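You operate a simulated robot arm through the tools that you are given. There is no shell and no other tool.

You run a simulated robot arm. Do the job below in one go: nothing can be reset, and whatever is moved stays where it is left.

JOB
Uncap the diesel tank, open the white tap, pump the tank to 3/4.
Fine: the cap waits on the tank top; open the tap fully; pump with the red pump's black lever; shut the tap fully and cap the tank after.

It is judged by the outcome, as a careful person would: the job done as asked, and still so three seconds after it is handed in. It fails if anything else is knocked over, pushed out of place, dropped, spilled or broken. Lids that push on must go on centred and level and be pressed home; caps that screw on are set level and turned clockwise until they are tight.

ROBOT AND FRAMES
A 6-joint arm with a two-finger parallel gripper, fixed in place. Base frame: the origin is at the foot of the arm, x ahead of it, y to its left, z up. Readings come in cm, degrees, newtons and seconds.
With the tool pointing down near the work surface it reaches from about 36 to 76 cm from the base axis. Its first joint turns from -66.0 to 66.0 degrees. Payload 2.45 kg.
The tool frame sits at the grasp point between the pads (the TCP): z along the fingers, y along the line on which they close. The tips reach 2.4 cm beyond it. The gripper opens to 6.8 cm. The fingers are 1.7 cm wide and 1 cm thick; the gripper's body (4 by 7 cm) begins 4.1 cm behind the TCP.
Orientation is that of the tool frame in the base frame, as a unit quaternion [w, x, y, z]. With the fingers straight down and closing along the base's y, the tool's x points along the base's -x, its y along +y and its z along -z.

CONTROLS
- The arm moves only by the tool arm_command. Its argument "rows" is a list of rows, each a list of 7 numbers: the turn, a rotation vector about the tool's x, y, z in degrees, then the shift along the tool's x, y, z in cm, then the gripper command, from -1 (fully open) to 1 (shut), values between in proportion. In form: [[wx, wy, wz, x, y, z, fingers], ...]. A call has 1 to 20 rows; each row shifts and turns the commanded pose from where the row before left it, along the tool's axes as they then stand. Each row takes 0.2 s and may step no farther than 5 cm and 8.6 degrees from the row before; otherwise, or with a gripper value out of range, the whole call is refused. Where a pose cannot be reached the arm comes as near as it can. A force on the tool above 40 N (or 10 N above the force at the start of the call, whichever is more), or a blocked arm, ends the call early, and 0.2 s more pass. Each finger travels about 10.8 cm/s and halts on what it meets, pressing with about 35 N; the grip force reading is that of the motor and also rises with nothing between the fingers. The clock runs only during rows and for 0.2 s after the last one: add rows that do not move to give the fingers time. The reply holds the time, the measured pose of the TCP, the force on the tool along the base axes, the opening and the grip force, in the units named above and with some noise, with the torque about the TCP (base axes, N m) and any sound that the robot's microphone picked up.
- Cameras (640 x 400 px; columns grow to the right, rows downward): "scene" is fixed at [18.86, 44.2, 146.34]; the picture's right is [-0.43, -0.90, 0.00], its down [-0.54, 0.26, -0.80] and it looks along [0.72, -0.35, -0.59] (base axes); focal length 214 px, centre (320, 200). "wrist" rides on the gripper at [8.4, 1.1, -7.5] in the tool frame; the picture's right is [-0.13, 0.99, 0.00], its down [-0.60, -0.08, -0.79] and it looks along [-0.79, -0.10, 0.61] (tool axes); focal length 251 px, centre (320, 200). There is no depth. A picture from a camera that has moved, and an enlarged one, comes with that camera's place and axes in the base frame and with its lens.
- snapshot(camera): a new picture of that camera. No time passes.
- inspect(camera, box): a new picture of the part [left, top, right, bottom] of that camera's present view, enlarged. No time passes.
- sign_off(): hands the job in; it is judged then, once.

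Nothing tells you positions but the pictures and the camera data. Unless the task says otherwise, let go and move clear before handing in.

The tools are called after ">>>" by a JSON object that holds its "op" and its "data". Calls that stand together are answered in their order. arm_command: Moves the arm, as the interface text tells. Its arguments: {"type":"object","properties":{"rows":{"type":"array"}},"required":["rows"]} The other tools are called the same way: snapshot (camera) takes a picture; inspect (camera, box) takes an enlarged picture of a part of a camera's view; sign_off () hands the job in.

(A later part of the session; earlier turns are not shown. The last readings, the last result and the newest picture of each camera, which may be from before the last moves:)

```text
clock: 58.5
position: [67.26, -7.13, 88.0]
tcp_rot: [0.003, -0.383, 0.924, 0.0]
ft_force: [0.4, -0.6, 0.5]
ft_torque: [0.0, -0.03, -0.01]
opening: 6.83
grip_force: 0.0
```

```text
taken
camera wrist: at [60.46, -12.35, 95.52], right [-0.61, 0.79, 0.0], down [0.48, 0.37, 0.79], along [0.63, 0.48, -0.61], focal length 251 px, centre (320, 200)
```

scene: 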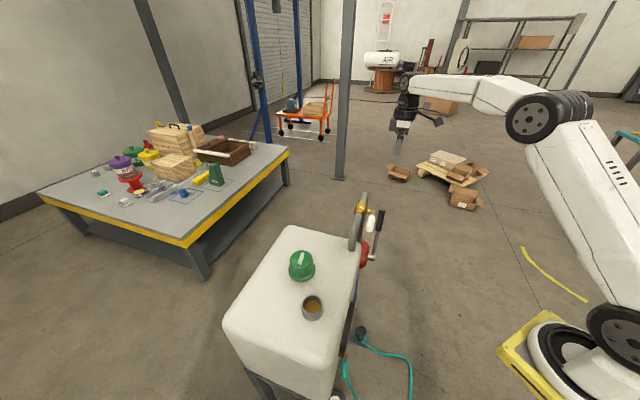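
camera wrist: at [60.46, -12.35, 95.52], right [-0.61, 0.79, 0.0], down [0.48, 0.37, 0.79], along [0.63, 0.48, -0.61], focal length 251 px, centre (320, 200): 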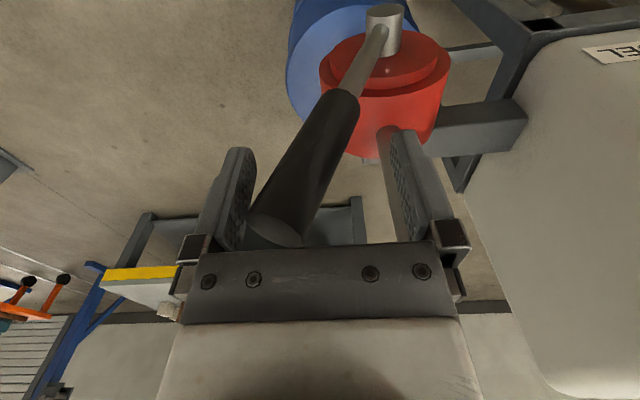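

>>> {"op": "arm_command", "data": {"rows": [[0, 0, 0, 0, 0.6, -0.15, -1], [0, 0, 0, 0, 0.6, -0.15, -1], [0, 0, 0, 0, 0.6, -0.12, -1], [0, 0, 0, 0, 0.6, -0.12, -1], [0, 0, 0, 0, 0, 0, -1]]}}

>>> {"op": "snapshot", "data": {"camera": "wrist"}}

>>> {"op": "inspect", "data": {"camera": "scene", "box": [340, 170, 420, 270]}}

```text
clock: 59.7
position: [65.53, -5.51, 88.58]
tcp_rot: [0.002, -0.382, 0.924, 0.0]
ft_force: [0.2, -1.0, -0.5]
ft_torque: [-0.01, -0.03, 0.03]
opening: 6.79
grip_force: 0.2
```

```text
taken
camera wrist: at [58.81, -10.7, 96.04], right [-0.61, 0.79, 0.0], down [0.48, 0.37, 0.8], along [0.63, 0.48, -0.61], focal length 251 px, centre (320, 200)
```

wrist: 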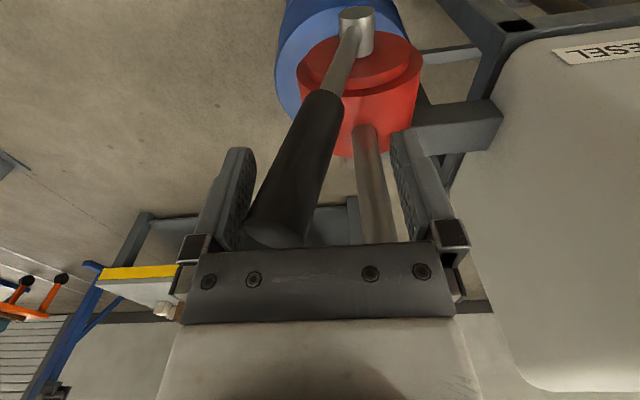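

```text
4.00 times, centred on (380, 220) of scene
camera zoom: at [18.86, 44.2, 146.34], right [-0.43, -0.9, 0.0], down [-0.54, 0.26, -0.8], along [0.72, -0.35, -0.59], focal length 858 px, centre (80, 120)
```

zoom: 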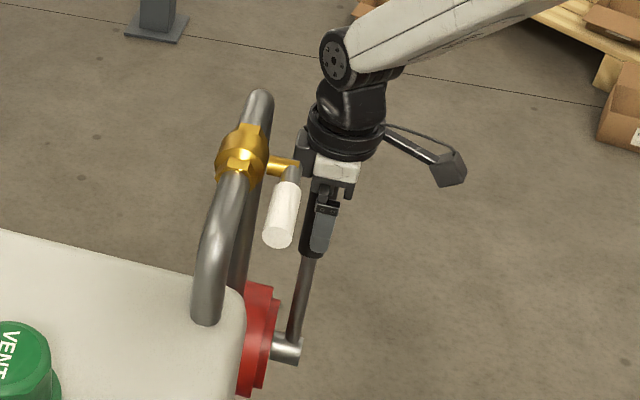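

The lever moves very easily. I'll continue inward watching for a stop.

>>> {"op": "arm_command", "data": {"rows": [[0, 0, 0, 0, 0.7, -0.15, -1], [0, 0, 0, 0, 0.7, -0.12, -1], [0, 0, 0, 0, 0.7, -0.1, -1], [0, 0, 0, 0, 0.7, -0.1, -1], [0, 0, 0, 0, 0.7, -0.05, -1], [0, 0, 0, 0, 0, 0, -1]]}}

>>> {"op": "snapshot", "data": {"camera": "wrist"}}

>>> {"op": "inspect", "data": {"camera": "scene", "box": [340, 170, 420, 270]}}

```text
clock: 61.1
position: [62.98, -2.76, 89.07]
tcp_rot: [0.001, -0.382, 0.924, -0.001]
ft_force: [0.3, 0.0, -0.7]
ft_torque: [0.03, -0.02, 0.0]
opening: 6.78
grip_force: 0.1
```

```text
taken
camera wrist: at [56.27, -8.08, 96.64], right [-0.61, 0.79, 0.0], down [0.48, 0.37, 0.79], along [0.63, 0.48, -0.61], focal length 251 px, centre (320, 200)
```

wrist: 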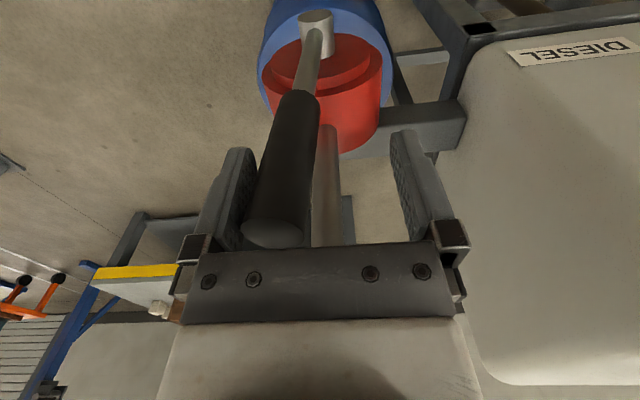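

```text
4.00 times, centred on (380, 220) of scene
camera zoom: at [18.86, 44.2, 146.34], right [-0.43, -0.9, 0.0], down [-0.54, 0.26, -0.8], along [0.72, -0.35, -0.59], focal length 858 px, centre (80, 120)
```

zoom: 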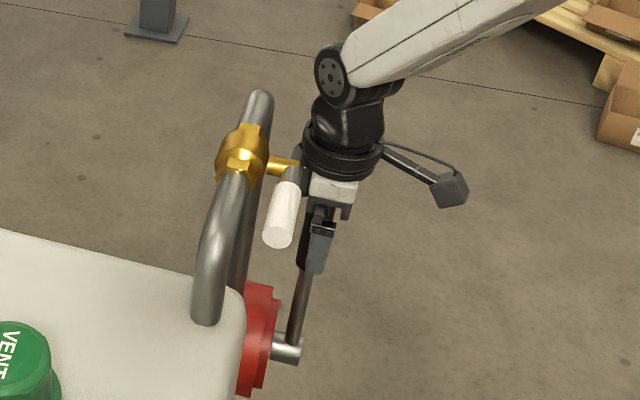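

The lever is about 6° from vertical now with no stop felt. I'll stroke outward, past its starting angle, to find the outer limit.

>>> {"op": "arm_command", "data": {"rows": [[0, 0, 0, 0, -1.5, 0.1, -1], [0, 0, 0, 0, -1.5, 0.15, -1], [0, 0, 0, 0, -1.5, 0.2, -1], [0, 0, 0, 0, -1.5, 0.25, -1], [0, 0, 0, 0, -1.5, 0.25, -1], [0, 0, 0, 0, -1.5, 0.25, -1], [0, 0, 0, 0, 0, 0, -1]]}}

>>> {"op": "snapshot", "data": {"camera": "wrist"}}

```text
clock: 62.7
position: [69.45, -9.07, 87.87]
tcp_rot: [0.002, -0.383, 0.924, -0.001]
ft_force: [0.9, 0.2, 0.1]
ft_torque: [-0.01, -0.02, 0.02]
opening: 6.79
grip_force: 0.0
```

```text
taken
camera wrist: at [62.69, -14.36, 95.39], right [-0.61, 0.79, 0.0], down [0.48, 0.37, 0.79], along [0.63, 0.48, -0.61], focal length 251 px, centre (320, 200)
```

wrist: 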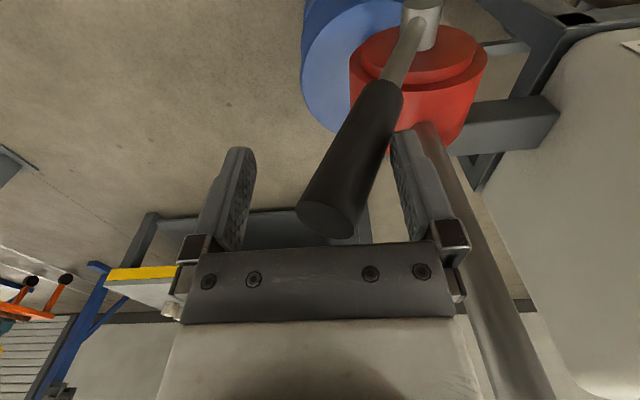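

>>> {"op": "arm_command", "data": {"rows": [[0, 0, 0, 0, -0.8, 0.2, -1], [0, 0, 0, 0, -0.8, 0.25, -1], [0, 0, 0, 0, -0.8, 0.25, -1], [0, 0, 0, 0, 0, 0, -1]]}}

>>> {"op": "snapshot", "data": {"camera": "wrist"}}

>>> {"op": "inspect", "data": {"camera": "scene", "box": [340, 170, 420, 270]}}

```text
clock: 63.4
position: [70.09, -9.7, 87.58]
tcp_rot: [-0.005, -0.384, 0.923, 0.007]
ft_force: [-10.0, 6.4, 8.5]
ft_torque: [0.28, 0.51, 0.12]
opening: 6.8
grip_force: 0.1
stopped in row 3: the force on the tool passed its limit at 50 N (the readings are from after the stop); the commanded pose is now the measured one
```

```text
taken
camera wrist: at [63.55, -14.99, 95.15], right [-0.61, 0.79, 0.02], down [0.49, 0.37, 0.79], along [0.62, 0.49, -0.61], focal length 251 px, centre (320, 200)
```

wrist: 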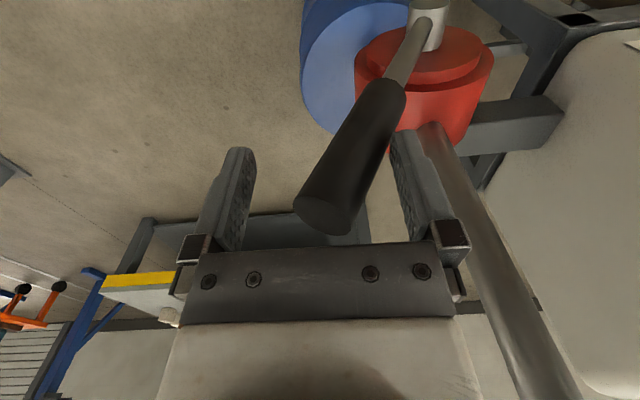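

```text
4.00 times, centred on (380, 220) of scene
camera zoom: at [18.82, 44.22, 146.34], right [-0.43, -0.9, 0.0], down [-0.54, 0.26, -0.8], along [0.73, -0.35, -0.59], focal length 858 px, centre (80, 120)
```

zoom: 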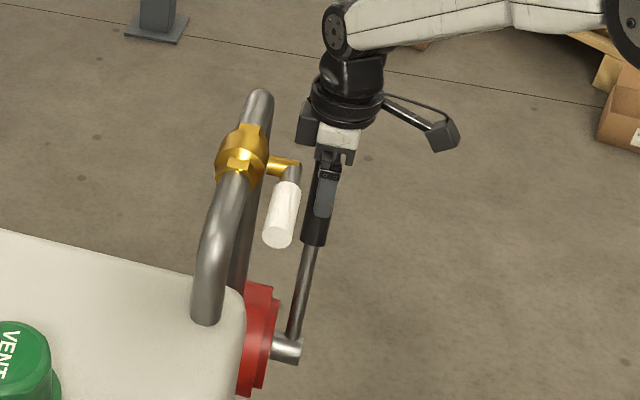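

The outer stop is at the lever's starting angle. I now have the working range, so I'll ease off the stop, square the tool, narrow the fingers a little and make one full stroke cycle inside that range.

>>> {"op": "arm_command", "data": {"rows": [[0.9, -0.2, 0.1, 0, 1.5, 0, -0.65], [0, 0, 0, 0, 1.64, -0.35, -0.65], [0, 0, 0, 0, 1.64, -0.3, -0.65], [0, 0, 0, 0, 1.64, -0.25, -0.65], [0, 0, 0, 0, 1.64, -0.2, -0.65], [0, 0, 0, 0, 1.64, -0.1, -0.65], [0, 0, 0, 0, -1.64, 0.1, -0.65], [0, 0, 0, 0, -1.64, 0.2, -0.65], [0, 0, 0, 0, -1.64, 0.25, -0.65], [0, 0, 0, 0, -1.64, 0.3, -0.65], [0, 0, 0, 0, -1.64, 0.35, -0.65], [0, 0, 0, 0, 0, 0, -0.65]]}}

>>> {"op": "snapshot", "data": {"camera": "wrist"}}

>>> {"op": "inspect", "data": {"camera": "scene", "box": [270, 230, 390, 340]}}

```text
clock: 66.0
position: [69.2, -8.72, 87.68]
tcp_rot: [0.0, -0.382, 0.924, -0.001]
ft_force: [-0.2, 0.1, 0.8]
ft_torque: [0.03, -0.04, -0.01]
opening: 5.67
grip_force: 0.4
```

```text
taken
camera wrist: at [62.46, -13.91, 95.07], right [-0.61, 0.79, 0.0], down [0.48, 0.37, 0.79], along [0.63, 0.48, -0.61], focal length 251 px, centre (320, 200)
```

wrist: 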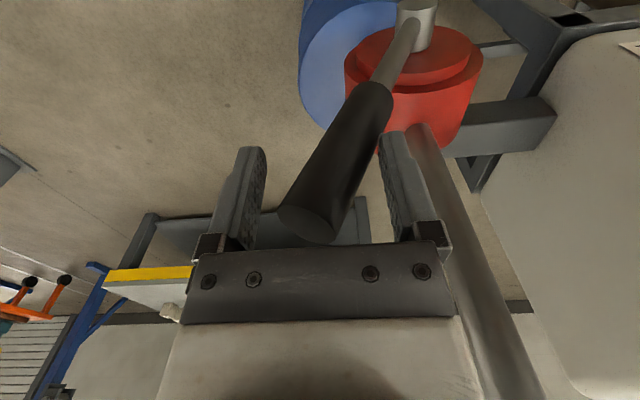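

```text
3.64 times, centred on (330, 285) of scene
camera zoom: at [18.86, 44.2, 146.34], right [-0.43, -0.9, 0.0], down [-0.54, 0.26, -0.8], along [0.72, -0.35, -0.59], focal length 780 px, centre (284, -109)
```

zoom: 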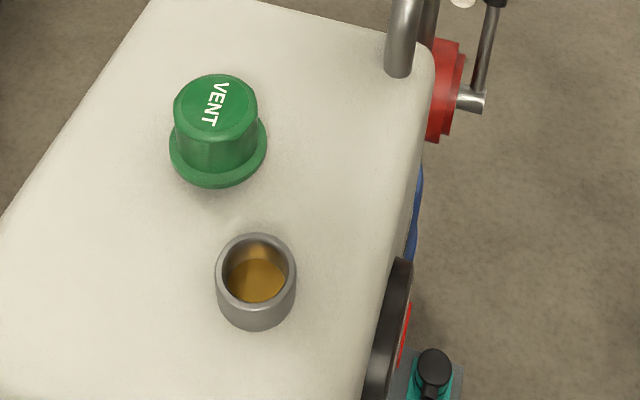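

One cycle went smoothly. I'll zoom on the gauge edge from the scene camera to see whether the needle can be tracked from here.

>>> {"op": "inspect", "data": {"camera": "scene", "box": [335, 290, 365, 345]}}

```text
7.27 times, centred on (350, 318) of scene
camera zoom: at [18.86, 44.2, 146.34], right [-0.43, -0.9, 0.0], down [-0.54, 0.26, -0.8], along [0.72, -0.35, -0.59], focal length 1560 px, centre (102, -654)
```

zoom: 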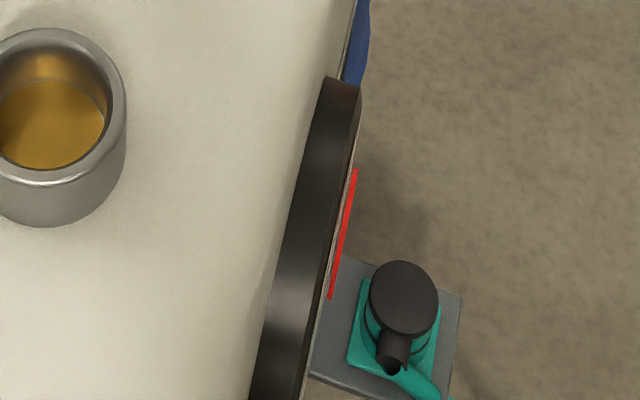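

The needle is visible edge-on from here, which gives a relative measure. I'll pump another cycle and a half and compare.

>>> {"op": "arm_command", "data": {"rows": [[0, 0, 0, 0, 1.64, -0.35, -0.65], [0, 0, 0, 0, 1.64, -0.3, -0.65], [0, 0, 0, 0, 1.64, -0.25, -0.65], [0, 0, 0, 0, 1.64, -0.2, -0.65], [0, 0, 0, 0, 1.64, -0.1, -0.65], [0, 0, 0, 0, -1.64, 0.1, -0.65], [0, 0, 0, 0, -1.64, 0.2, -0.65], [0, 0, 0, 0, -1.64, 0.25, -0.65], [0, 0, 0, 0, -1.64, 0.3, -0.65], [0, 0, 0, 0, -1.64, 0.35, -0.65], [0, 0, 0, 0, 1.64, -0.35, -0.65], [0, 0, 0, 0, 1.64, -0.3, -0.65], [0, 0, 0, 0, 1.64, -0.25, -0.65], [0, 0, 0, 0, 1.64, -0.2, -0.65], [0, 0, 0, 0, 1.64, -0.1, -0.65], [0, 0, 0, 0, -1.64, 0.1, -0.65], [0, 0, 0, 0, -1.64, 0.2, -0.65], [0, 0, 0, 0, -1.64, 0.25, -0.65], [0, 0, 0, 0, -1.64, 0.3, -0.65], [0, 0, 0, 0, -1.64, 0.35, -0.65]]}}

>>> {"op": "inspect", "data": {"camera": "scene", "box": [335, 290, 365, 345]}}

>>> {"op": "inspect", "data": {"camera": "scene", "box": [340, 170, 420, 270]}}

```text
clock: 70.2
position: [69.26, -8.82, 87.58]
tcp_rot: [0.0, -0.383, 0.924, -0.001]
ft_force: [0.1, 0.2, -0.5]
ft_torque: [0.01, 0.06, 0.03]
opening: 5.71
grip_force: 0.7
```

```text
7.27 times, centred on (350, 318) of scene
camera zoom: at [18.86, 44.21, 146.34], right [-0.43, -0.9, 0.0], down [-0.54, 0.26, -0.8], along [0.72, -0.35, -0.59], focal length 1560 px, centre (102, -654)
```

zoom: 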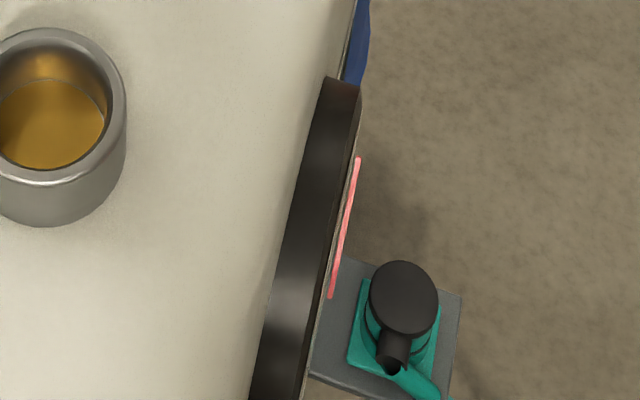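

```text
4.00 times, centred on (380, 220) of scene
camera zoom: at [18.86, 44.21, 146.34], right [-0.43, -0.9, 0.0], down [-0.54, 0.26, -0.8], along [0.72, -0.35, -0.59], focal length 858 px, centre (80, 120)
```

zoom: 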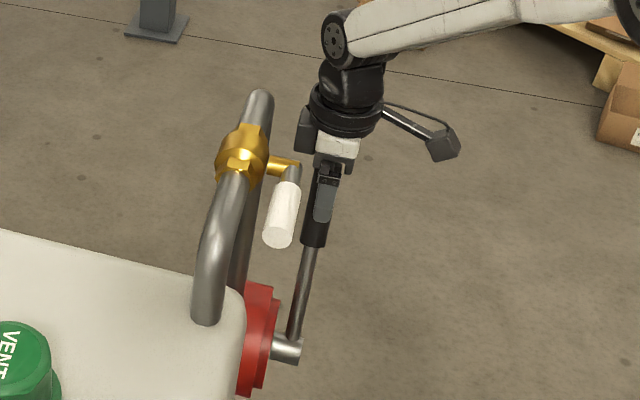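

The needle's visible end has moved, so the level is rising. I need an accurate reading, so I'll lift clear of the lever and go back to the gauge-viewing pose.

>>> {"op": "arm_command", "data": {"rows": [[0, 0, 0, 0, 0, -1.5, -1], [0, 0, 0, 0, 0, -3.5, -1], [0, 0, 0, 0, 0, -4, -1], [0, 0, 0, 2.5, 0, -3, -1], [0, 0, 0, 4, 0, -2, -1], [0, 0, 0, 4, 0, -2, -1], [0, 0, 0, 0.2, 4.4, -1, -1], [0, 0, 0, 0.2, 4.4, -1, -1], [0, 0, 0, 0.2, 4.4, -1, -1], [0, 0, 0, 0.2, 4.4, -1, -1], [0, 0, 0, 0, 4.4, -1, -1], [0, 0, 0, 0, 4.4, 0, -1], [0, 0, 0, 0, 4.4, 0, -1], [0, 0, 0, 0, 4.4, 0, -1], [0, 0, 0, 0, 0, 0, -1]]}}

>>> {"op": "snapshot", "data": {"camera": "wrist"}}

>>> {"op": "snapshot", "data": {"camera": "scene"}}

```text
clock: 73.3
position: [36.22, 8.02, 108.78]
tcp_rot: [0.001, -0.382, 0.924, -0.001]
ft_force: [0.4, -0.5, -0.8]
ft_torque: [-0.01, -0.01, 0.02]
opening: 6.8
grip_force: 0.1
```

```text
taken
camera wrist: at [29.54, 2.71, 116.26], right [-0.61, 0.79, 0.0], down [0.48, 0.37, 0.79], along [0.63, 0.48, -0.61], focal length 251 px, centre (320, 200)
```

wrist: 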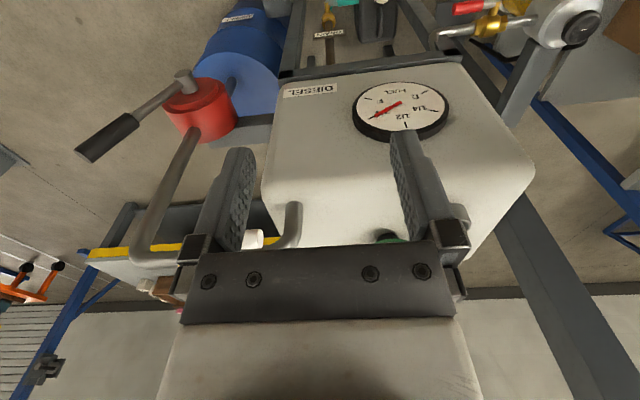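

```text
taken
```

scene: 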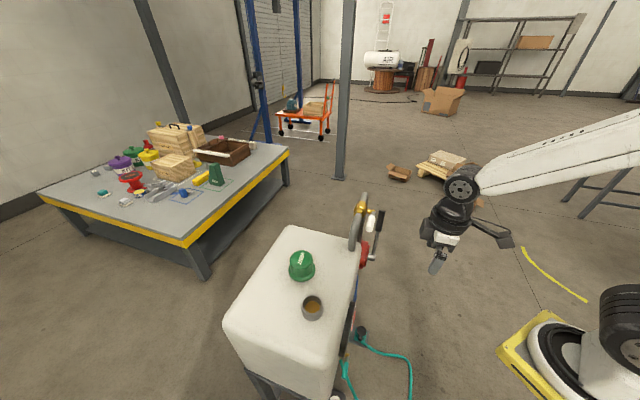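

>>> {"op": "inspect", "data": {"camera": "wrist", "box": [345, 75, 455, 145]}}

>>> {"op": "inspect", "data": {"camera": "scene", "box": [335, 290, 365, 345]}}

```text
5.71 times, centred on (400, 110) of wrist
camera zoom: at [29.54, 2.71, 116.26], right [-0.61, 0.79, 0.0], down [0.48, 0.37, 0.79], along [0.63, 0.48, -0.61], focal length 1437 px, centre (-137, 714)
```

zoom: 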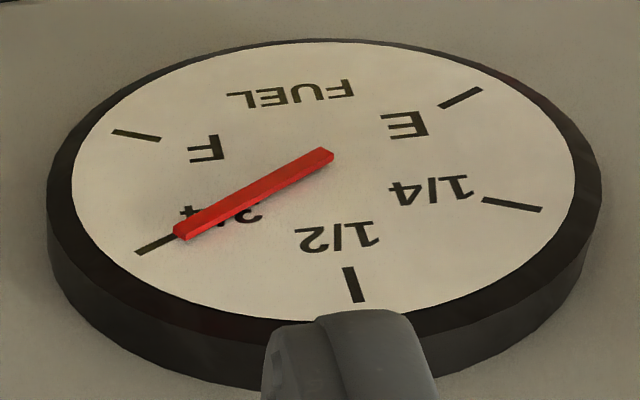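

```text
7.27 times, centred on (350, 318) of scene
camera zoom: at [18.86, 44.2, 146.34], right [-0.43, -0.9, 0.0], down [-0.54, 0.26, -0.8], along [0.72, -0.35, -0.59], focal length 1560 px, centre (102, -654)
```

zoom: 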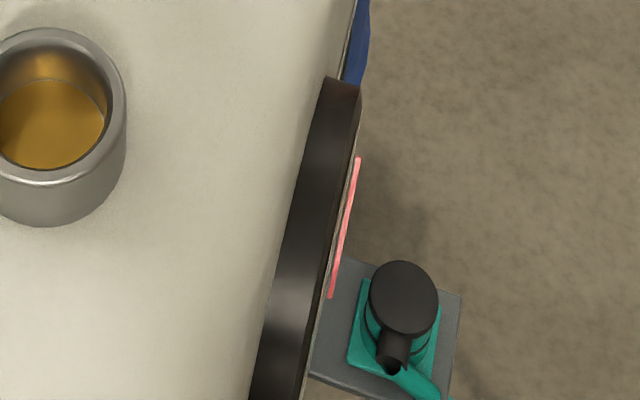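

The needle is already very near 3/4. I'll zoom further to measure the angle precisely.

>>> {"op": "inspect", "data": {"camera": "wrist", "box": [362, 92, 410, 122]}}

>>> {"op": "inspect", "data": {"camera": "wrist", "box": [350, 78, 450, 140]}}

```text
13.33 times, centred on (386, 107) of wrist
camera zoom: at [29.54, 2.71, 116.26], right [-0.61, 0.79, 0.0], down [0.48, 0.37, 0.79], along [0.63, 0.48, -0.61], focal length 3352 px, centre (-560, 1440)
```

zoom: 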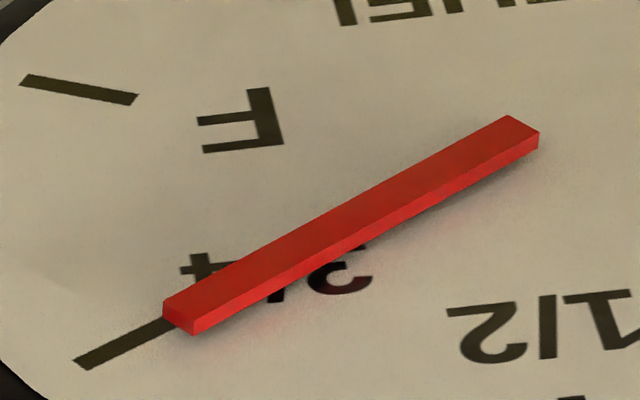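

```text
6.40 times, centred on (400, 109) of wrist
camera zoom: at [29.54, 2.71, 116.26], right [-0.61, 0.79, 0.0], down [0.48, 0.37, 0.79], along [0.63, 0.48, -0.61], focal length 1609 px, centre (-192, 782)
```

zoom: 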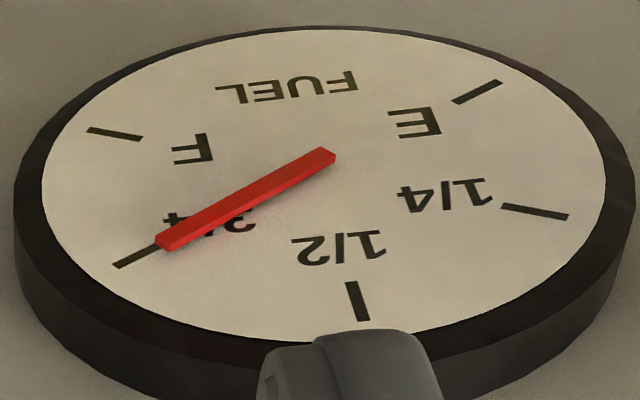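

The needle direction is about 56.5° against 60° for the 3/4 tick, so the tank is at roughly 0.735. Four cycles gave 46°, so one small partial cycle of about 6° each way should land it. I'll retrace my path to above the lever.

>>> {"op": "arm_command", "data": {"rows": [[0, 0, 0, 0, -4.4, 0, -1], [0, 0, 0, 0, -4.4, 0, -1], [0, 0, 0, 0, -4.4, 0, -1], [0, 0, 0, 0, -4.4, 1, -1], [0, 0, 0, -0.2, -4.4, 1, -1], [0, 0, 0, -0.2, -4.4, 1, -1], [0, 0, 0, -0.2, -4.4, 1, -1], [0, 0, 0, -0.2, -4.4, 1, -1], [0, 0, 0, -4, 0, 2, -1], [0, 0, 0, -4, 0, 2, -1], [0, 0, 0, -2.5, 0, 3, -1], [0, 0, 0, 0, 0, 2, -1], [0, 0, 0, 0, 0, 0, -1]]}}

>>> {"op": "snapshot", "data": {"camera": "wrist"}}

>>> {"op": "inspect", "data": {"camera": "scene", "box": [340, 170, 420, 270]}}

```text
clock: 76.2
position: [69.35, -8.86, 94.54]
tcp_rot: [0.001, -0.383, 0.924, 0.0]
ft_force: [-0.6, 1.0, 0.0]
ft_torque: [-0.01, 0.0, 0.01]
opening: 6.78
grip_force: 0.1
```

```text
taken
camera wrist: at [62.66, -14.11, 101.97], right [-0.61, 0.79, 0.0], down [0.48, 0.37, 0.79], along [0.63, 0.48, -0.61], focal length 251 px, centre (320, 200)
```

wrist: 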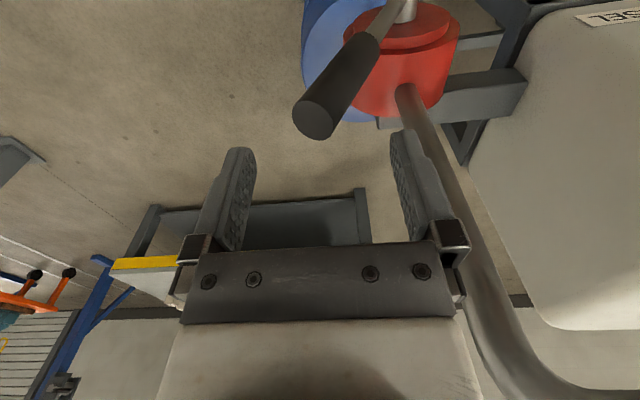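

```text
4.00 times, centred on (380, 220) of scene
camera zoom: at [18.86, 44.2, 146.34], right [-0.43, -0.9, 0.0], down [-0.54, 0.26, -0.8], along [0.72, -0.35, -0.59], focal length 858 px, centre (80, 120)
```

zoom: 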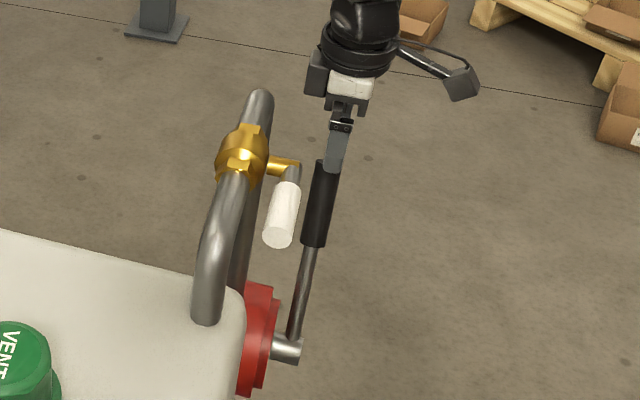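

The lever is where I left it and the fingers line up. I'll descend around it and do the small partial stroke.

>>> {"op": "arm_command", "data": {"rows": [[0, 0, 0, 0, 0, 2, -1], [0, 0, 0, 0, 0, 2, -1], [0, 0, 0, 0, 0, 1.5, -1], [0, 0, 0, 0, 0, 1.35, -1], [0, 0, 0, 0, 0, 0, -0.65]]}}

>>> {"op": "snapshot", "data": {"camera": "wrist"}}

```text
clock: 77.3
position: [69.14, -8.93, 87.66]
tcp_rot: [0.001, -0.383, 0.924, -0.001]
ft_force: [0.3, 0.0, -0.9]
ft_torque: [0.01, -0.01, -0.01]
opening: 5.62
grip_force: 0.0
```

```text
taken
camera wrist: at [62.49, -14.12, 95.23], right [-0.61, 0.79, 0.0], down [0.48, 0.37, 0.79], along [0.63, 0.48, -0.61], focal length 251 px, centre (320, 200)
```

wrist: 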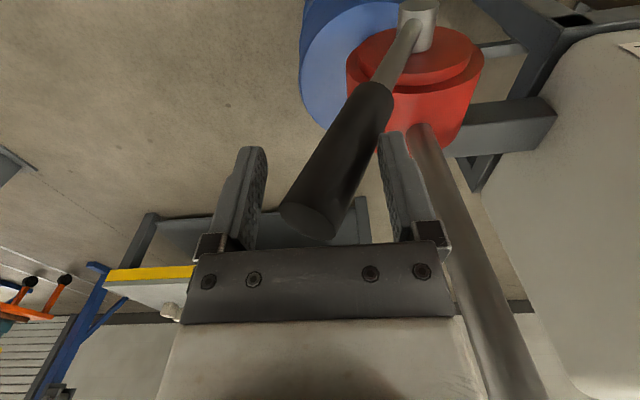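

>>> {"op": "arm_command", "data": {"rows": [[0, 0, 0, 0, 1.1, -0.22, -0.65], [0, 0, 0, 0, 1.0, -0.2, -0.65], [0, 0, 0, 0, 1.0, -0.18, -0.65], [0, 0, 0, 0, 0, 0, -0.65], [0, 0, 0, 0, -1.0, 0.18, -0.65], [0, 0, 0, 0, -1.0, 0.2, -0.65], [0, 0, 0, 0, -1.1, 0.22, -0.65], [0, 0, 0, 0, 0, 0, -0.65]]}}

>>> {"op": "inspect", "data": {"camera": "scene", "box": [335, 290, 365, 345]}}

>>> {"op": "snapshot", "data": {"camera": "wrist"}}

```text
clock: 79.2
position: [69.25, -8.56, 87.74]
tcp_rot: [0.0, -0.382, 0.924, 0.0]
ft_force: [-0.2, 0.7, 0.1]
ft_torque: [0.02, -0.03, -0.02]
opening: 5.66
grip_force: 0.6
```

```text
7.27 times, centred on (350, 318) of scene
camera zoom: at [18.86, 44.2, 146.34], right [-0.43, -0.9, 0.0], down [-0.54, 0.26, -0.8], along [0.72, -0.35, -0.59], focal length 1560 px, centre (102, -654)
```

zoom: 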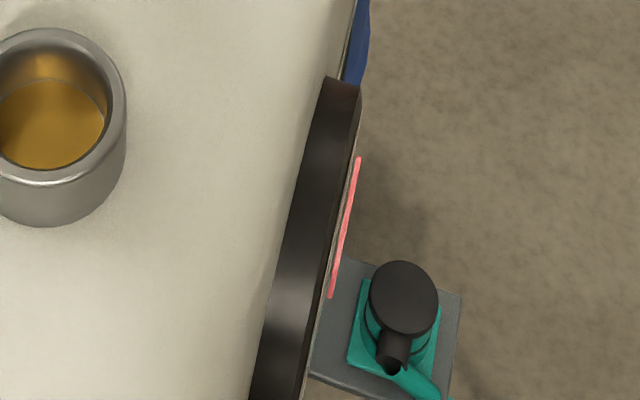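

```text
taken
camera wrist: at [62.37, -13.84, 95.18], right [-0.61, 0.79, 0.0], down [0.48, 0.37, 0.79], along [0.63, 0.48, -0.61], focal length 251 px, centre (320, 200)
```

wrist: 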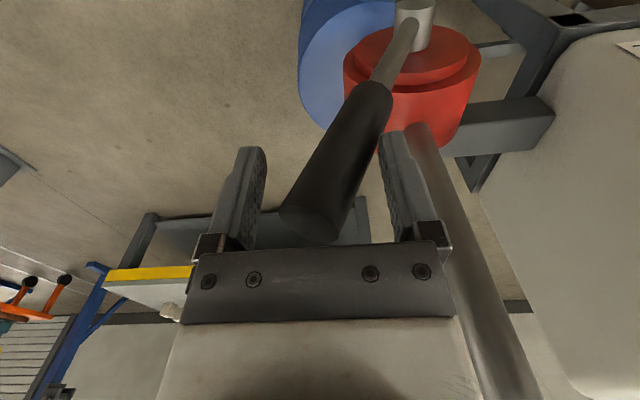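

Now I'll lift clear and re-read the gauge from the viewing pose.

>>> {"op": "arm_command", "data": {"rows": [[0, 0, 0, 0, 0, -1.5, -1], [0, 0, 0, 0, 0, -3.5, -1], [0, 0, 0, 0, 0, -4, -1], [0, 0, 0, 2.5, 0, -3, -1], [0, 0, 0, 4, 0, -2, -1], [0, 0, 0, 4, 0, -2, -1], [0, 0, 0, 0.2, 4.4, -1, -1], [0, 0, 0, 0.2, 4.4, -1, -1], [0, 0, 0, 0.2, 4.4, -1, -1], [0, 0, 0, 0.2, 4.4, -1, -1], [0, 0, 0, 0, 4.4, -1, -1], [0, 0, 0, 0, 4.4, 0, -1], [0, 0, 0, 0, 4.4, 0, -1], [0, 0, 0, 0, 4.4, 0, -1], [0, 0, 0, 0, 0, 0, -1]]}}

>>> {"op": "inspect", "data": {"camera": "wrist", "box": [362, 92, 410, 122]}}

>>> {"op": "inspect", "data": {"camera": "wrist", "box": [345, 75, 455, 145]}}

```text
clock: 82.3
position: [36.49, 8.15, 108.73]
tcp_rot: [0.0, -0.383, 0.924, -0.002]
ft_force: [-0.5, 0.3, -0.8]
ft_torque: [0.0, -0.01, 0.0]
opening: 6.82
grip_force: 0.1
```

```text
13.33 times, centred on (386, 107) of wrist
camera zoom: at [29.82, 2.9, 116.26], right [-0.61, 0.79, 0.0], down [0.48, 0.37, 0.79], along [0.63, 0.48, -0.61], focal length 3352 px, centre (-560, 1440)
```

zoom: 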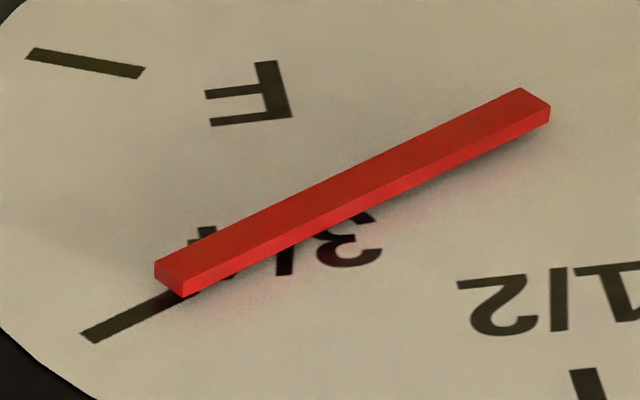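

```text
5.71 times, centred on (400, 110) of wrist
camera zoom: at [29.82, 2.9, 116.26], right [-0.61, 0.79, 0.0], down [0.48, 0.37, 0.79], along [0.63, 0.48, -0.61], focal length 1437 px, centre (-137, 714)
```

zoom: 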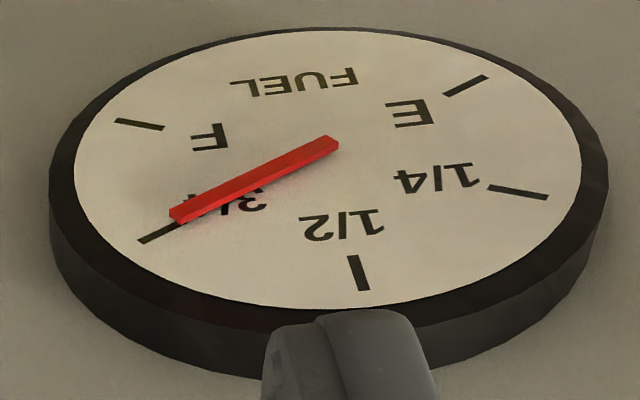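

The needle direction is now 59.7° against 60° for the tick, so the tank is at 3/4 and pumping is done. Next I'll shut the tap by lifting the handle from underneath with closed fingers. For that I'll tilt the tool 45° toward the pipe, in free space first.

>>> {"op": "arm_command", "data": {"rows": [[0, 0, 0, -1.8, -3.6, -1, 0], [0, 0, 0, -1.8, -3.6, -1, 1], [0, 0, 0, -1.8, -3.6, -1, 1], [0, -7.5, 0, 0, 0, 0, 1], [0, -7.5, 0, 0, 0, 0, 1], [0, -7.5, 0, 0, 0, 0, 1], [0, -7.5, 0, 0, 0, 0, 1], [0, -7.5, 0, 0, 0, 0, 1], [0, -7.5, 0, 0, 0, 0, 1], [0, 0, 0, 0, 0, 0, 1]]}}

>>> {"op": "snapshot", "data": {"camera": "wrist"}}

>>> {"op": "snapshot", "data": {"camera": "scene"}}

```text
clock: 84.5
position: [47.6, 4.29, 111.67]
tcp_rot: [0.355, -0.353, 0.853, 0.146]
ft_force: [-0.5, 0.0, -0.5]
ft_torque: [0.0, 0.0, 0.0]
opening: 0.02
grip_force: 23.7
```

```text
taken
camera wrist: at [38.93, -2.91, 111.03], right [-0.64, 0.77, 0.09], down [-0.04, -0.15, 0.99], along [0.77, 0.63, 0.13], focal length 251 px, centre (320, 200)
```

wrist: 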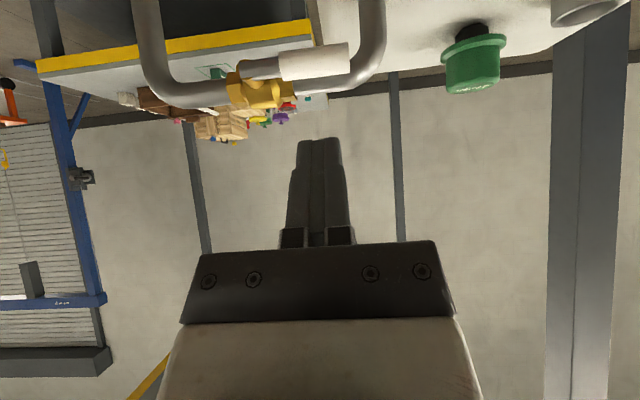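

```text
taken
```

scene: 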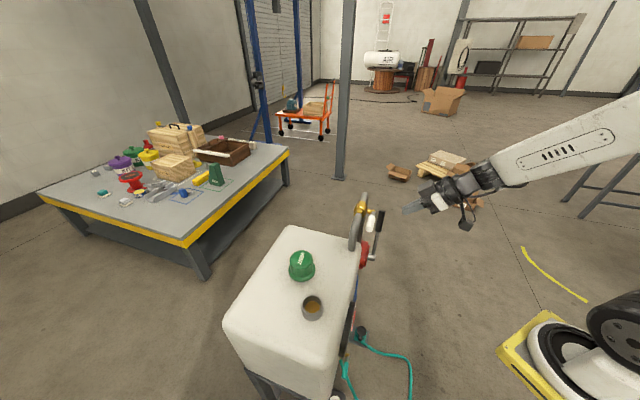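

The tilt worked, and the handle shows at exactly the expected place: axis z≈103, u from -33.8 to -28.6. I'll lower below handle height while still in front of it.

>>> {"op": "arm_command", "data": {"rows": [[0, 0, 0, 2.7, -0.1, 2.7, 1], [0, 0, 0, 2.7, -0.1, 2.7, 1], [0, 0, 0, 2.7, 0, 2.7, 1], [0, 0, 0, 0, 0, 0, 1]]}}

>>> {"op": "snapshot", "data": {"camera": "wrist"}}

>>> {"op": "inspect", "data": {"camera": "scene", "box": [330, 170, 450, 260]}}

```text
clock: 85.5
position: [47.91, 4.21, 100.04]
tcp_rot: [0.354, -0.353, 0.854, 0.144]
ft_force: [-1.1, -0.5, 0.3]
ft_torque: [0.02, 0.0, 0.0]
opening: 0.02
grip_force: 23.7
```

```text
taken
camera wrist: at [39.1, -2.97, 99.36], right [-0.64, 0.77, 0.09], down [-0.04, -0.15, 0.99], along [0.77, 0.63, 0.13], focal length 251 px, centre (320, 200)
```

wrist: 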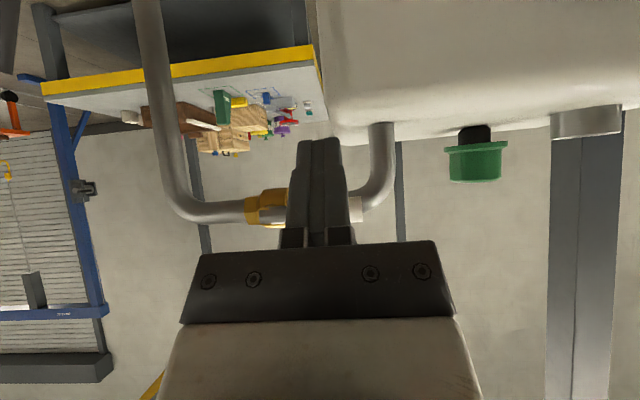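

```text
4.44 times, centred on (390, 215) of scene
camera zoom: at [18.86, 44.2, 146.34], right [-0.43, -0.9, 0.0], down [-0.54, 0.26, -0.8], along [0.72, -0.35, -0.59], focal length 953 px, centre (9, 133)
```

zoom: 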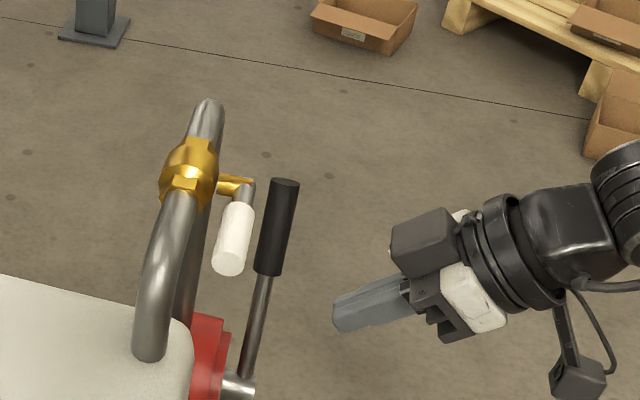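

The fingers are below the handle and in front of it. I'll slide in underneath toward the pipe.

>>> {"op": "arm_command", "data": {"rows": [[0, 0, 0, -1.6, 0, 1.6, 1], [0, 0, 0, -1.6, 0, 1.6, 1], [0, 0, 0, -1.0, 0, 1.0, 1], [0, 0, 0, -0.7, 0, 0.7, 1], [0, 0, 0, 0, 0, 0, 1]]}}

>>> {"op": "snapshot", "data": {"camera": "wrist"}}

>>> {"op": "inspect", "data": {"camera": "scene", "box": [330, 170, 430, 250]}}

```text
clock: 86.8
position: [52.57, 9.25, 100.05]
tcp_rot: [0.353, -0.355, 0.853, 0.147]
ft_force: [0.0, 0.1, -0.1]
ft_torque: [0.03, 0.0, -0.01]
opening: 0.0
grip_force: 22.6
```

```text
taken
camera wrist: at [43.88, 1.97, 99.45], right [-0.64, 0.77, 0.09], down [-0.04, -0.15, 0.99], along [0.77, 0.63, 0.13], focal length 251 px, centre (320, 200)
```

wrist: 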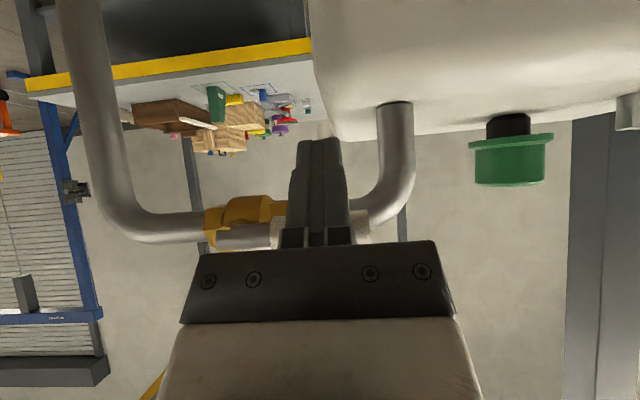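

```text
5.00 times, centred on (380, 210) of scene
camera zoom: at [18.86, 44.2, 146.34], right [-0.43, -0.9, 0.0], down [-0.54, 0.26, -0.8], along [0.72, -0.35, -0.59], focal length 1072 px, centre (20, 150)
```

zoom: 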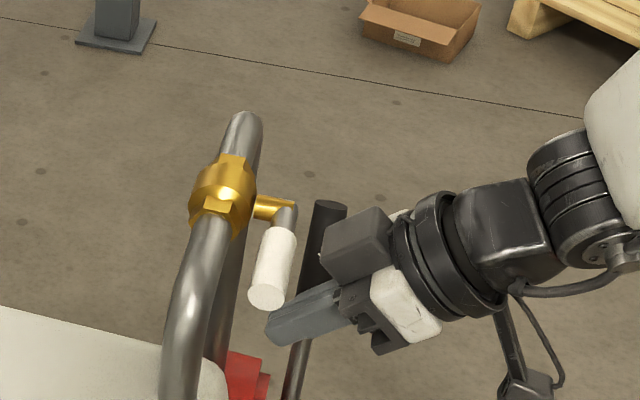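

The fingers are under the handle. I'll lift gently along its arc, starting with the first 15°, and check forces.

>>> {"op": "arm_command", "data": {"rows": [[0, 0, 0, -0.87, -0.08, -0.26, 1], [0, 0, 0, -0.87, -0.08, -0.26, 1], [0, 0, 0, -0.34, 0.05, -0.33, 1], [0, 0, 0, -0.34, 0.05, -0.33, 1], [0, 0, 0, -0.34, 0.05, -0.33, 1], [0, 0, 0, 0, 0, 0, 1]]}}

>>> {"op": "inspect", "data": {"camera": "scene", "box": [330, 170, 430, 250]}}

>>> {"op": "snapshot", "data": {"camera": "wrist"}}

```text
clock: 88.2
position: [53.34, 9.94, 103.2]
tcp_rot: [0.355, -0.354, 0.853, 0.146]
ft_force: [-2.4, -1.0, -1.1]
ft_torque: [0.02, -0.02, 0.02]
opening: 0.0
grip_force: 23.2
```

```text
5.00 times, centred on (380, 210) of scene
camera zoom: at [18.86, 44.2, 146.35], right [-0.43, -0.9, 0.0], down [-0.54, 0.26, -0.8], along [0.72, -0.35, -0.59], focal length 1072 px, centre (20, 150)
```

zoom: 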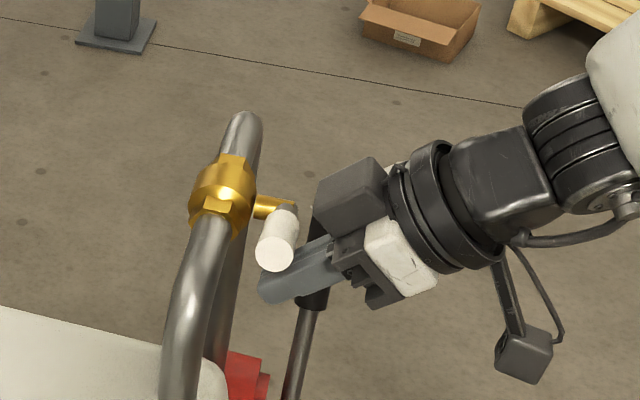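

```text
taken
camera wrist: at [44.56, 2.57, 102.61], right [-0.64, 0.77, 0.09], down [-0.04, -0.15, 0.99], along [0.77, 0.63, 0.13], focal length 251 px, centre (320, 200)
```

wrist: 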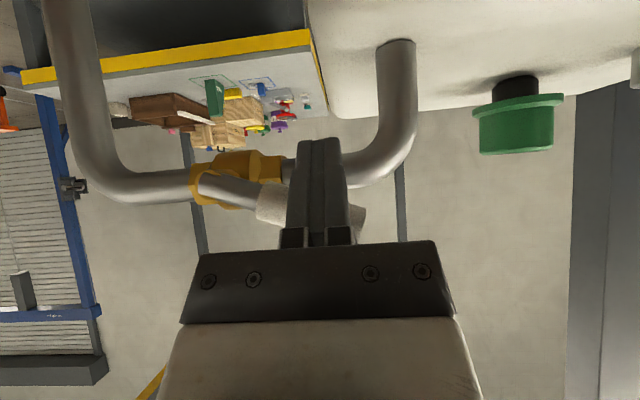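

The handle is rising smoothly with hardly any force. I'll continue to about 45°.

>>> {"op": "arm_command", "data": {"rows": [[0, 0, 0, -0.35, -0.06, -0.31, 1], [0, 0, 0, -0.35, -0.06, -0.31, 1], [0, 0, 0, -0.35, -0.06, -0.31, 1], [0, 0, 0, -0.335, -0.163, -0.27, 1], [0, 0, 0, -0.335, -0.163, -0.27, 1], [0, 0, 0, -0.335, -0.163, -0.27, 1], [0, 0, 0, 0, 0, 0, 1]]}}

>>> {"op": "inspect", "data": {"camera": "scene", "box": [330, 170, 430, 250]}}

>>> {"op": "snapshot", "data": {"camera": "wrist"}}

```text
clock: 89.8
position: [54.03, 9.4, 106.08]
tcp_rot: [0.354, -0.354, 0.853, 0.145]
ft_force: [-1.3, -0.1, 0.3]
ft_torque: [-0.02, 0.01, 0.03]
opening: 0.0
grip_force: 23.7
```

```text
5.00 times, centred on (380, 210) of scene
camera zoom: at [18.86, 44.2, 146.34], right [-0.43, -0.9, 0.0], down [-0.54, 0.26, -0.8], along [0.72, -0.35, -0.59], focal length 1072 px, centre (20, 150)
```

zoom: 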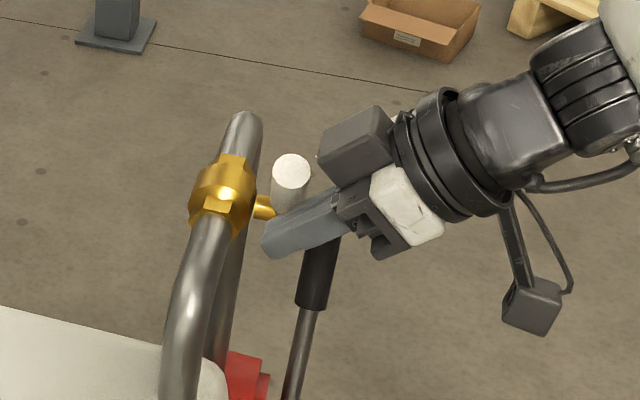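

```text
taken
camera wrist: at [45.35, 2.22, 105.39], right [-0.64, 0.77, 0.09], down [-0.04, -0.15, 0.99], along [0.77, 0.63, 0.13], focal length 251 px, centre (320, 200)
```

wrist: 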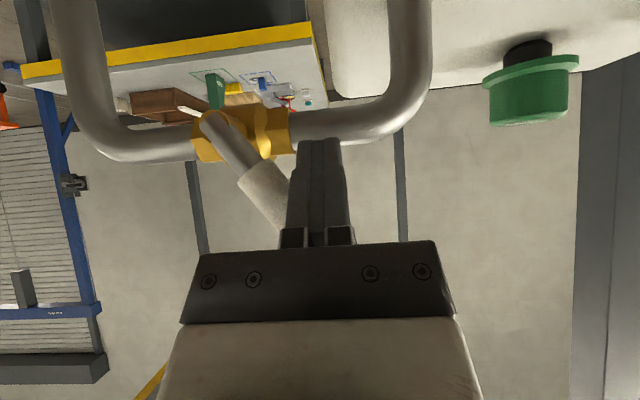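

>>> {"op": "arm_command", "data": {"rows": [[0, 0, 0, -0.323, -0.257, -0.205, 1], [0, 0, 0, -0.323, -0.257, -0.205, 1], [0, 0, 0, -0.323, -0.257, -0.205, 1], [0, 0, 0, -0.306, -0.34, -0.132, 1], [0, 0, 0, -0.306, -0.34, -0.132, 1], [0, 0, 0, -0.306, -0.34, -0.132, 1], [0, 0, 0, 0, 0, 0, 1]]}}

>>> {"op": "inspect", "data": {"camera": "scene", "box": [330, 170, 430, 250]}}

>>> {"op": "snapshot", "data": {"camera": "wrist"}}

```text
clock: 91.3
position: [55.91, 8.55, 107.96]
tcp_rot: [0.353, -0.354, 0.854, 0.146]
ft_force: [-0.9, 0.3, -0.4]
ft_torque: [-0.03, 0.01, 0.0]
opening: 0.03
grip_force: 23.9
```

```text
5.00 times, centred on (380, 210) of scene
camera zoom: at [18.86, 44.2, 146.34], right [-0.43, -0.9, 0.0], down [-0.54, 0.26, -0.8], along [0.72, -0.35, -0.59], focal length 1072 px, centre (20, 150)
```

zoom: 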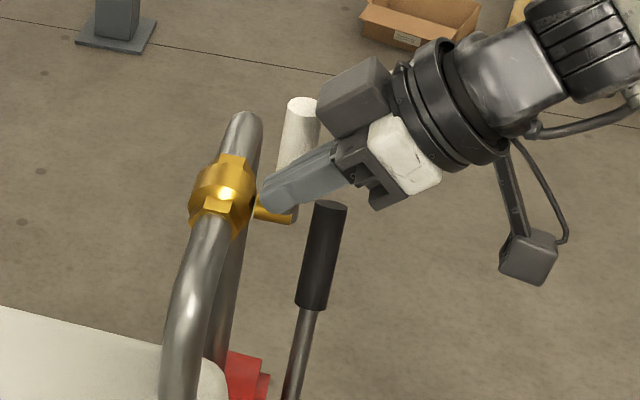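

```text
taken
camera wrist: at [47.11, 1.3, 107.17], right [-0.64, 0.77, 0.09], down [-0.04, -0.15, 0.99], along [0.77, 0.63, 0.13], focal length 251 px, centre (320, 200)
```

wrist: 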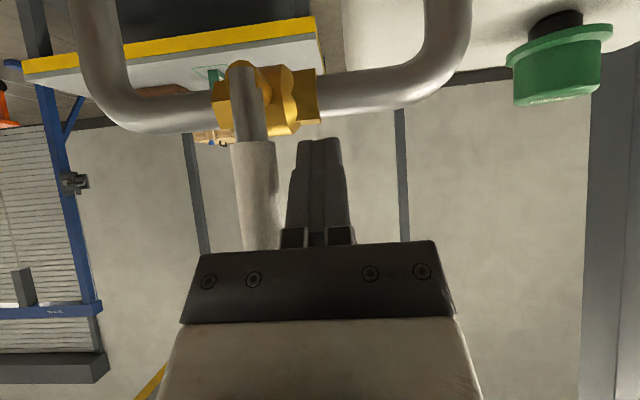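

The handle is nearly vertical. I'll push the last bit against the closed stop and feel for it.

>>> {"op": "arm_command", "data": {"rows": [[0, 0, 0, -0.255, -0.4, -0.057, 1], [0, 0, 0, -0.255, -0.4, -0.057, 1], [0, 0, 0, -0.255, -0.3, -0.057, 1], [0, 0, 0, 0, 0, 0, 1]]}}

>>> {"op": "inspect", "data": {"camera": "scene", "box": [330, 170, 430, 250]}}

>>> {"op": "snapshot", "data": {"camera": "wrist"}}

```text
clock: 92.3
position: [56.76, 8.1, 108.49]
tcp_rot: [0.352, -0.355, 0.853, 0.148]
ft_force: [-8.0, 6.9, -5.7]
ft_torque: [0.01, 0.0, -0.01]
opening: 0.0
grip_force: 23.8
```

```text
5.00 times, centred on (380, 210) of scene
camera zoom: at [18.85, 44.23, 146.34], right [-0.43, -0.9, 0.0], down [-0.54, 0.26, -0.8], along [0.72, -0.35, -0.59], focal length 1072 px, centre (20, 150)
```

zoom: 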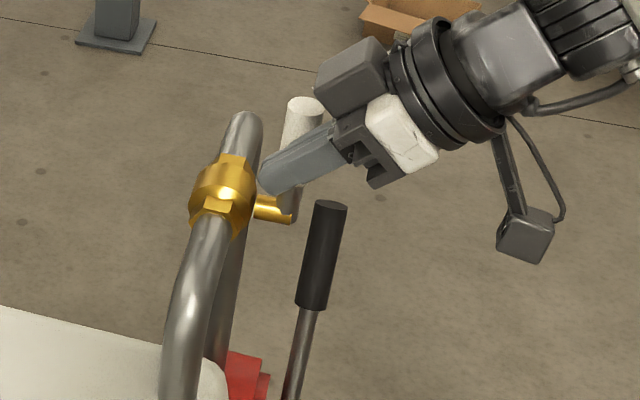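

```text
taken
camera wrist: at [47.98, 0.88, 107.87], right [-0.64, 0.76, 0.09], down [-0.04, -0.15, 0.99], along [0.77, 0.63, 0.12], focal length 251 px, centre (320, 200)
```

wrist: 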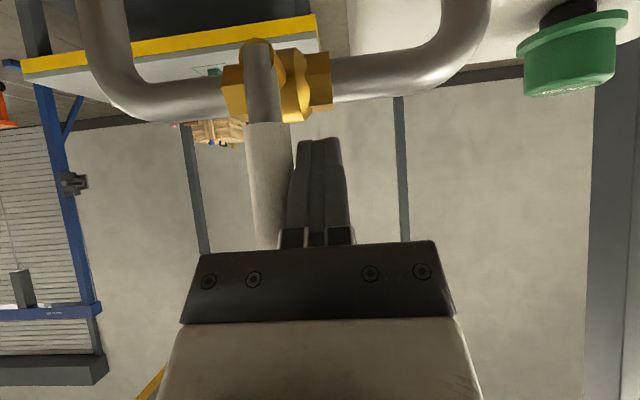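

>>> {"op": "arm_command", "data": {"rows": [[0, 0, 0, 0, -0.1, 0, 1], [0, 0, 0, 0, -0.1, 0, 1], [0, 0, 0, 0, 0, 0, 1]]}}

```text
clock: 93.2
position: [56.76, 8.05, 108.52]
tcp_rot: [0.353, -0.355, 0.853, 0.148]
ft_force: [-15.8, 22.3, -7.1]
ft_torque: [0.01, -0.01, 0.1]
opening: 0.0
grip_force: 23.3
```

The reaction rose to 27 N with no movement, so the tap is fully shut against its stop. I'll back off and check it stays.

>>> {"op": "arm_command", "data": {"rows": [[0, 0, 0, 0, 0.4, 0, 1], [0, 0, 0, 0, 1.2, 0, 1], [0, 0, 0, 0, 0.5, -3, 1], [0, 0, 0, 0, 0, -4, 1], [0, 0, 0, 0, 0, -4, 1], [0, 0, 0, 0, 0, 0, 1]]}}

>>> {"op": "inspect", "data": {"camera": "scene", "box": [340, 180, 400, 220]}}

>>> {"op": "snapshot", "data": {"camera": "wrist"}}

```text
clock: 94.5
position: [49.62, 4.05, 116.3]
tcp_rot: [0.353, -0.355, 0.853, 0.147]
ft_force: [-0.5, -0.8, 0.2]
ft_torque: [0.0, 0.01, 0.02]
opening: 0.0
grip_force: 23.5
```

```text
10.00 times, centred on (370, 200) of scene
camera zoom: at [18.86, 44.2, 146.34], right [-0.43, -0.9, 0.0], down [-0.54, 0.26, -0.8], along [0.72, -0.35, -0.59], focal length 2145 px, centre (-180, 200)
```

zoom: 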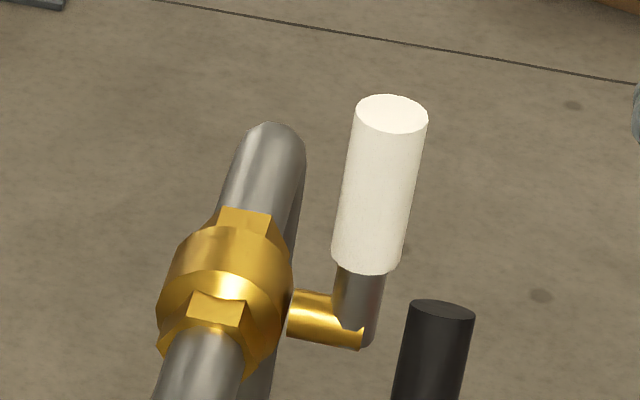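

```text
taken
camera wrist: at [41.05, -3.28, 115.59], right [-0.64, 0.77, 0.09], down [-0.04, -0.15, 0.99], along [0.77, 0.63, 0.13], focal length 251 px, centre (320, 200)
```

wrist: 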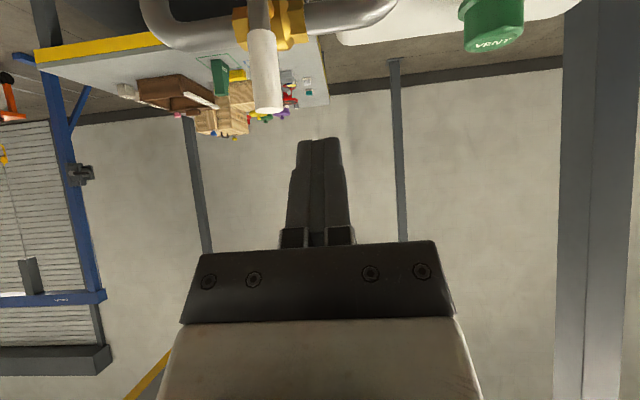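

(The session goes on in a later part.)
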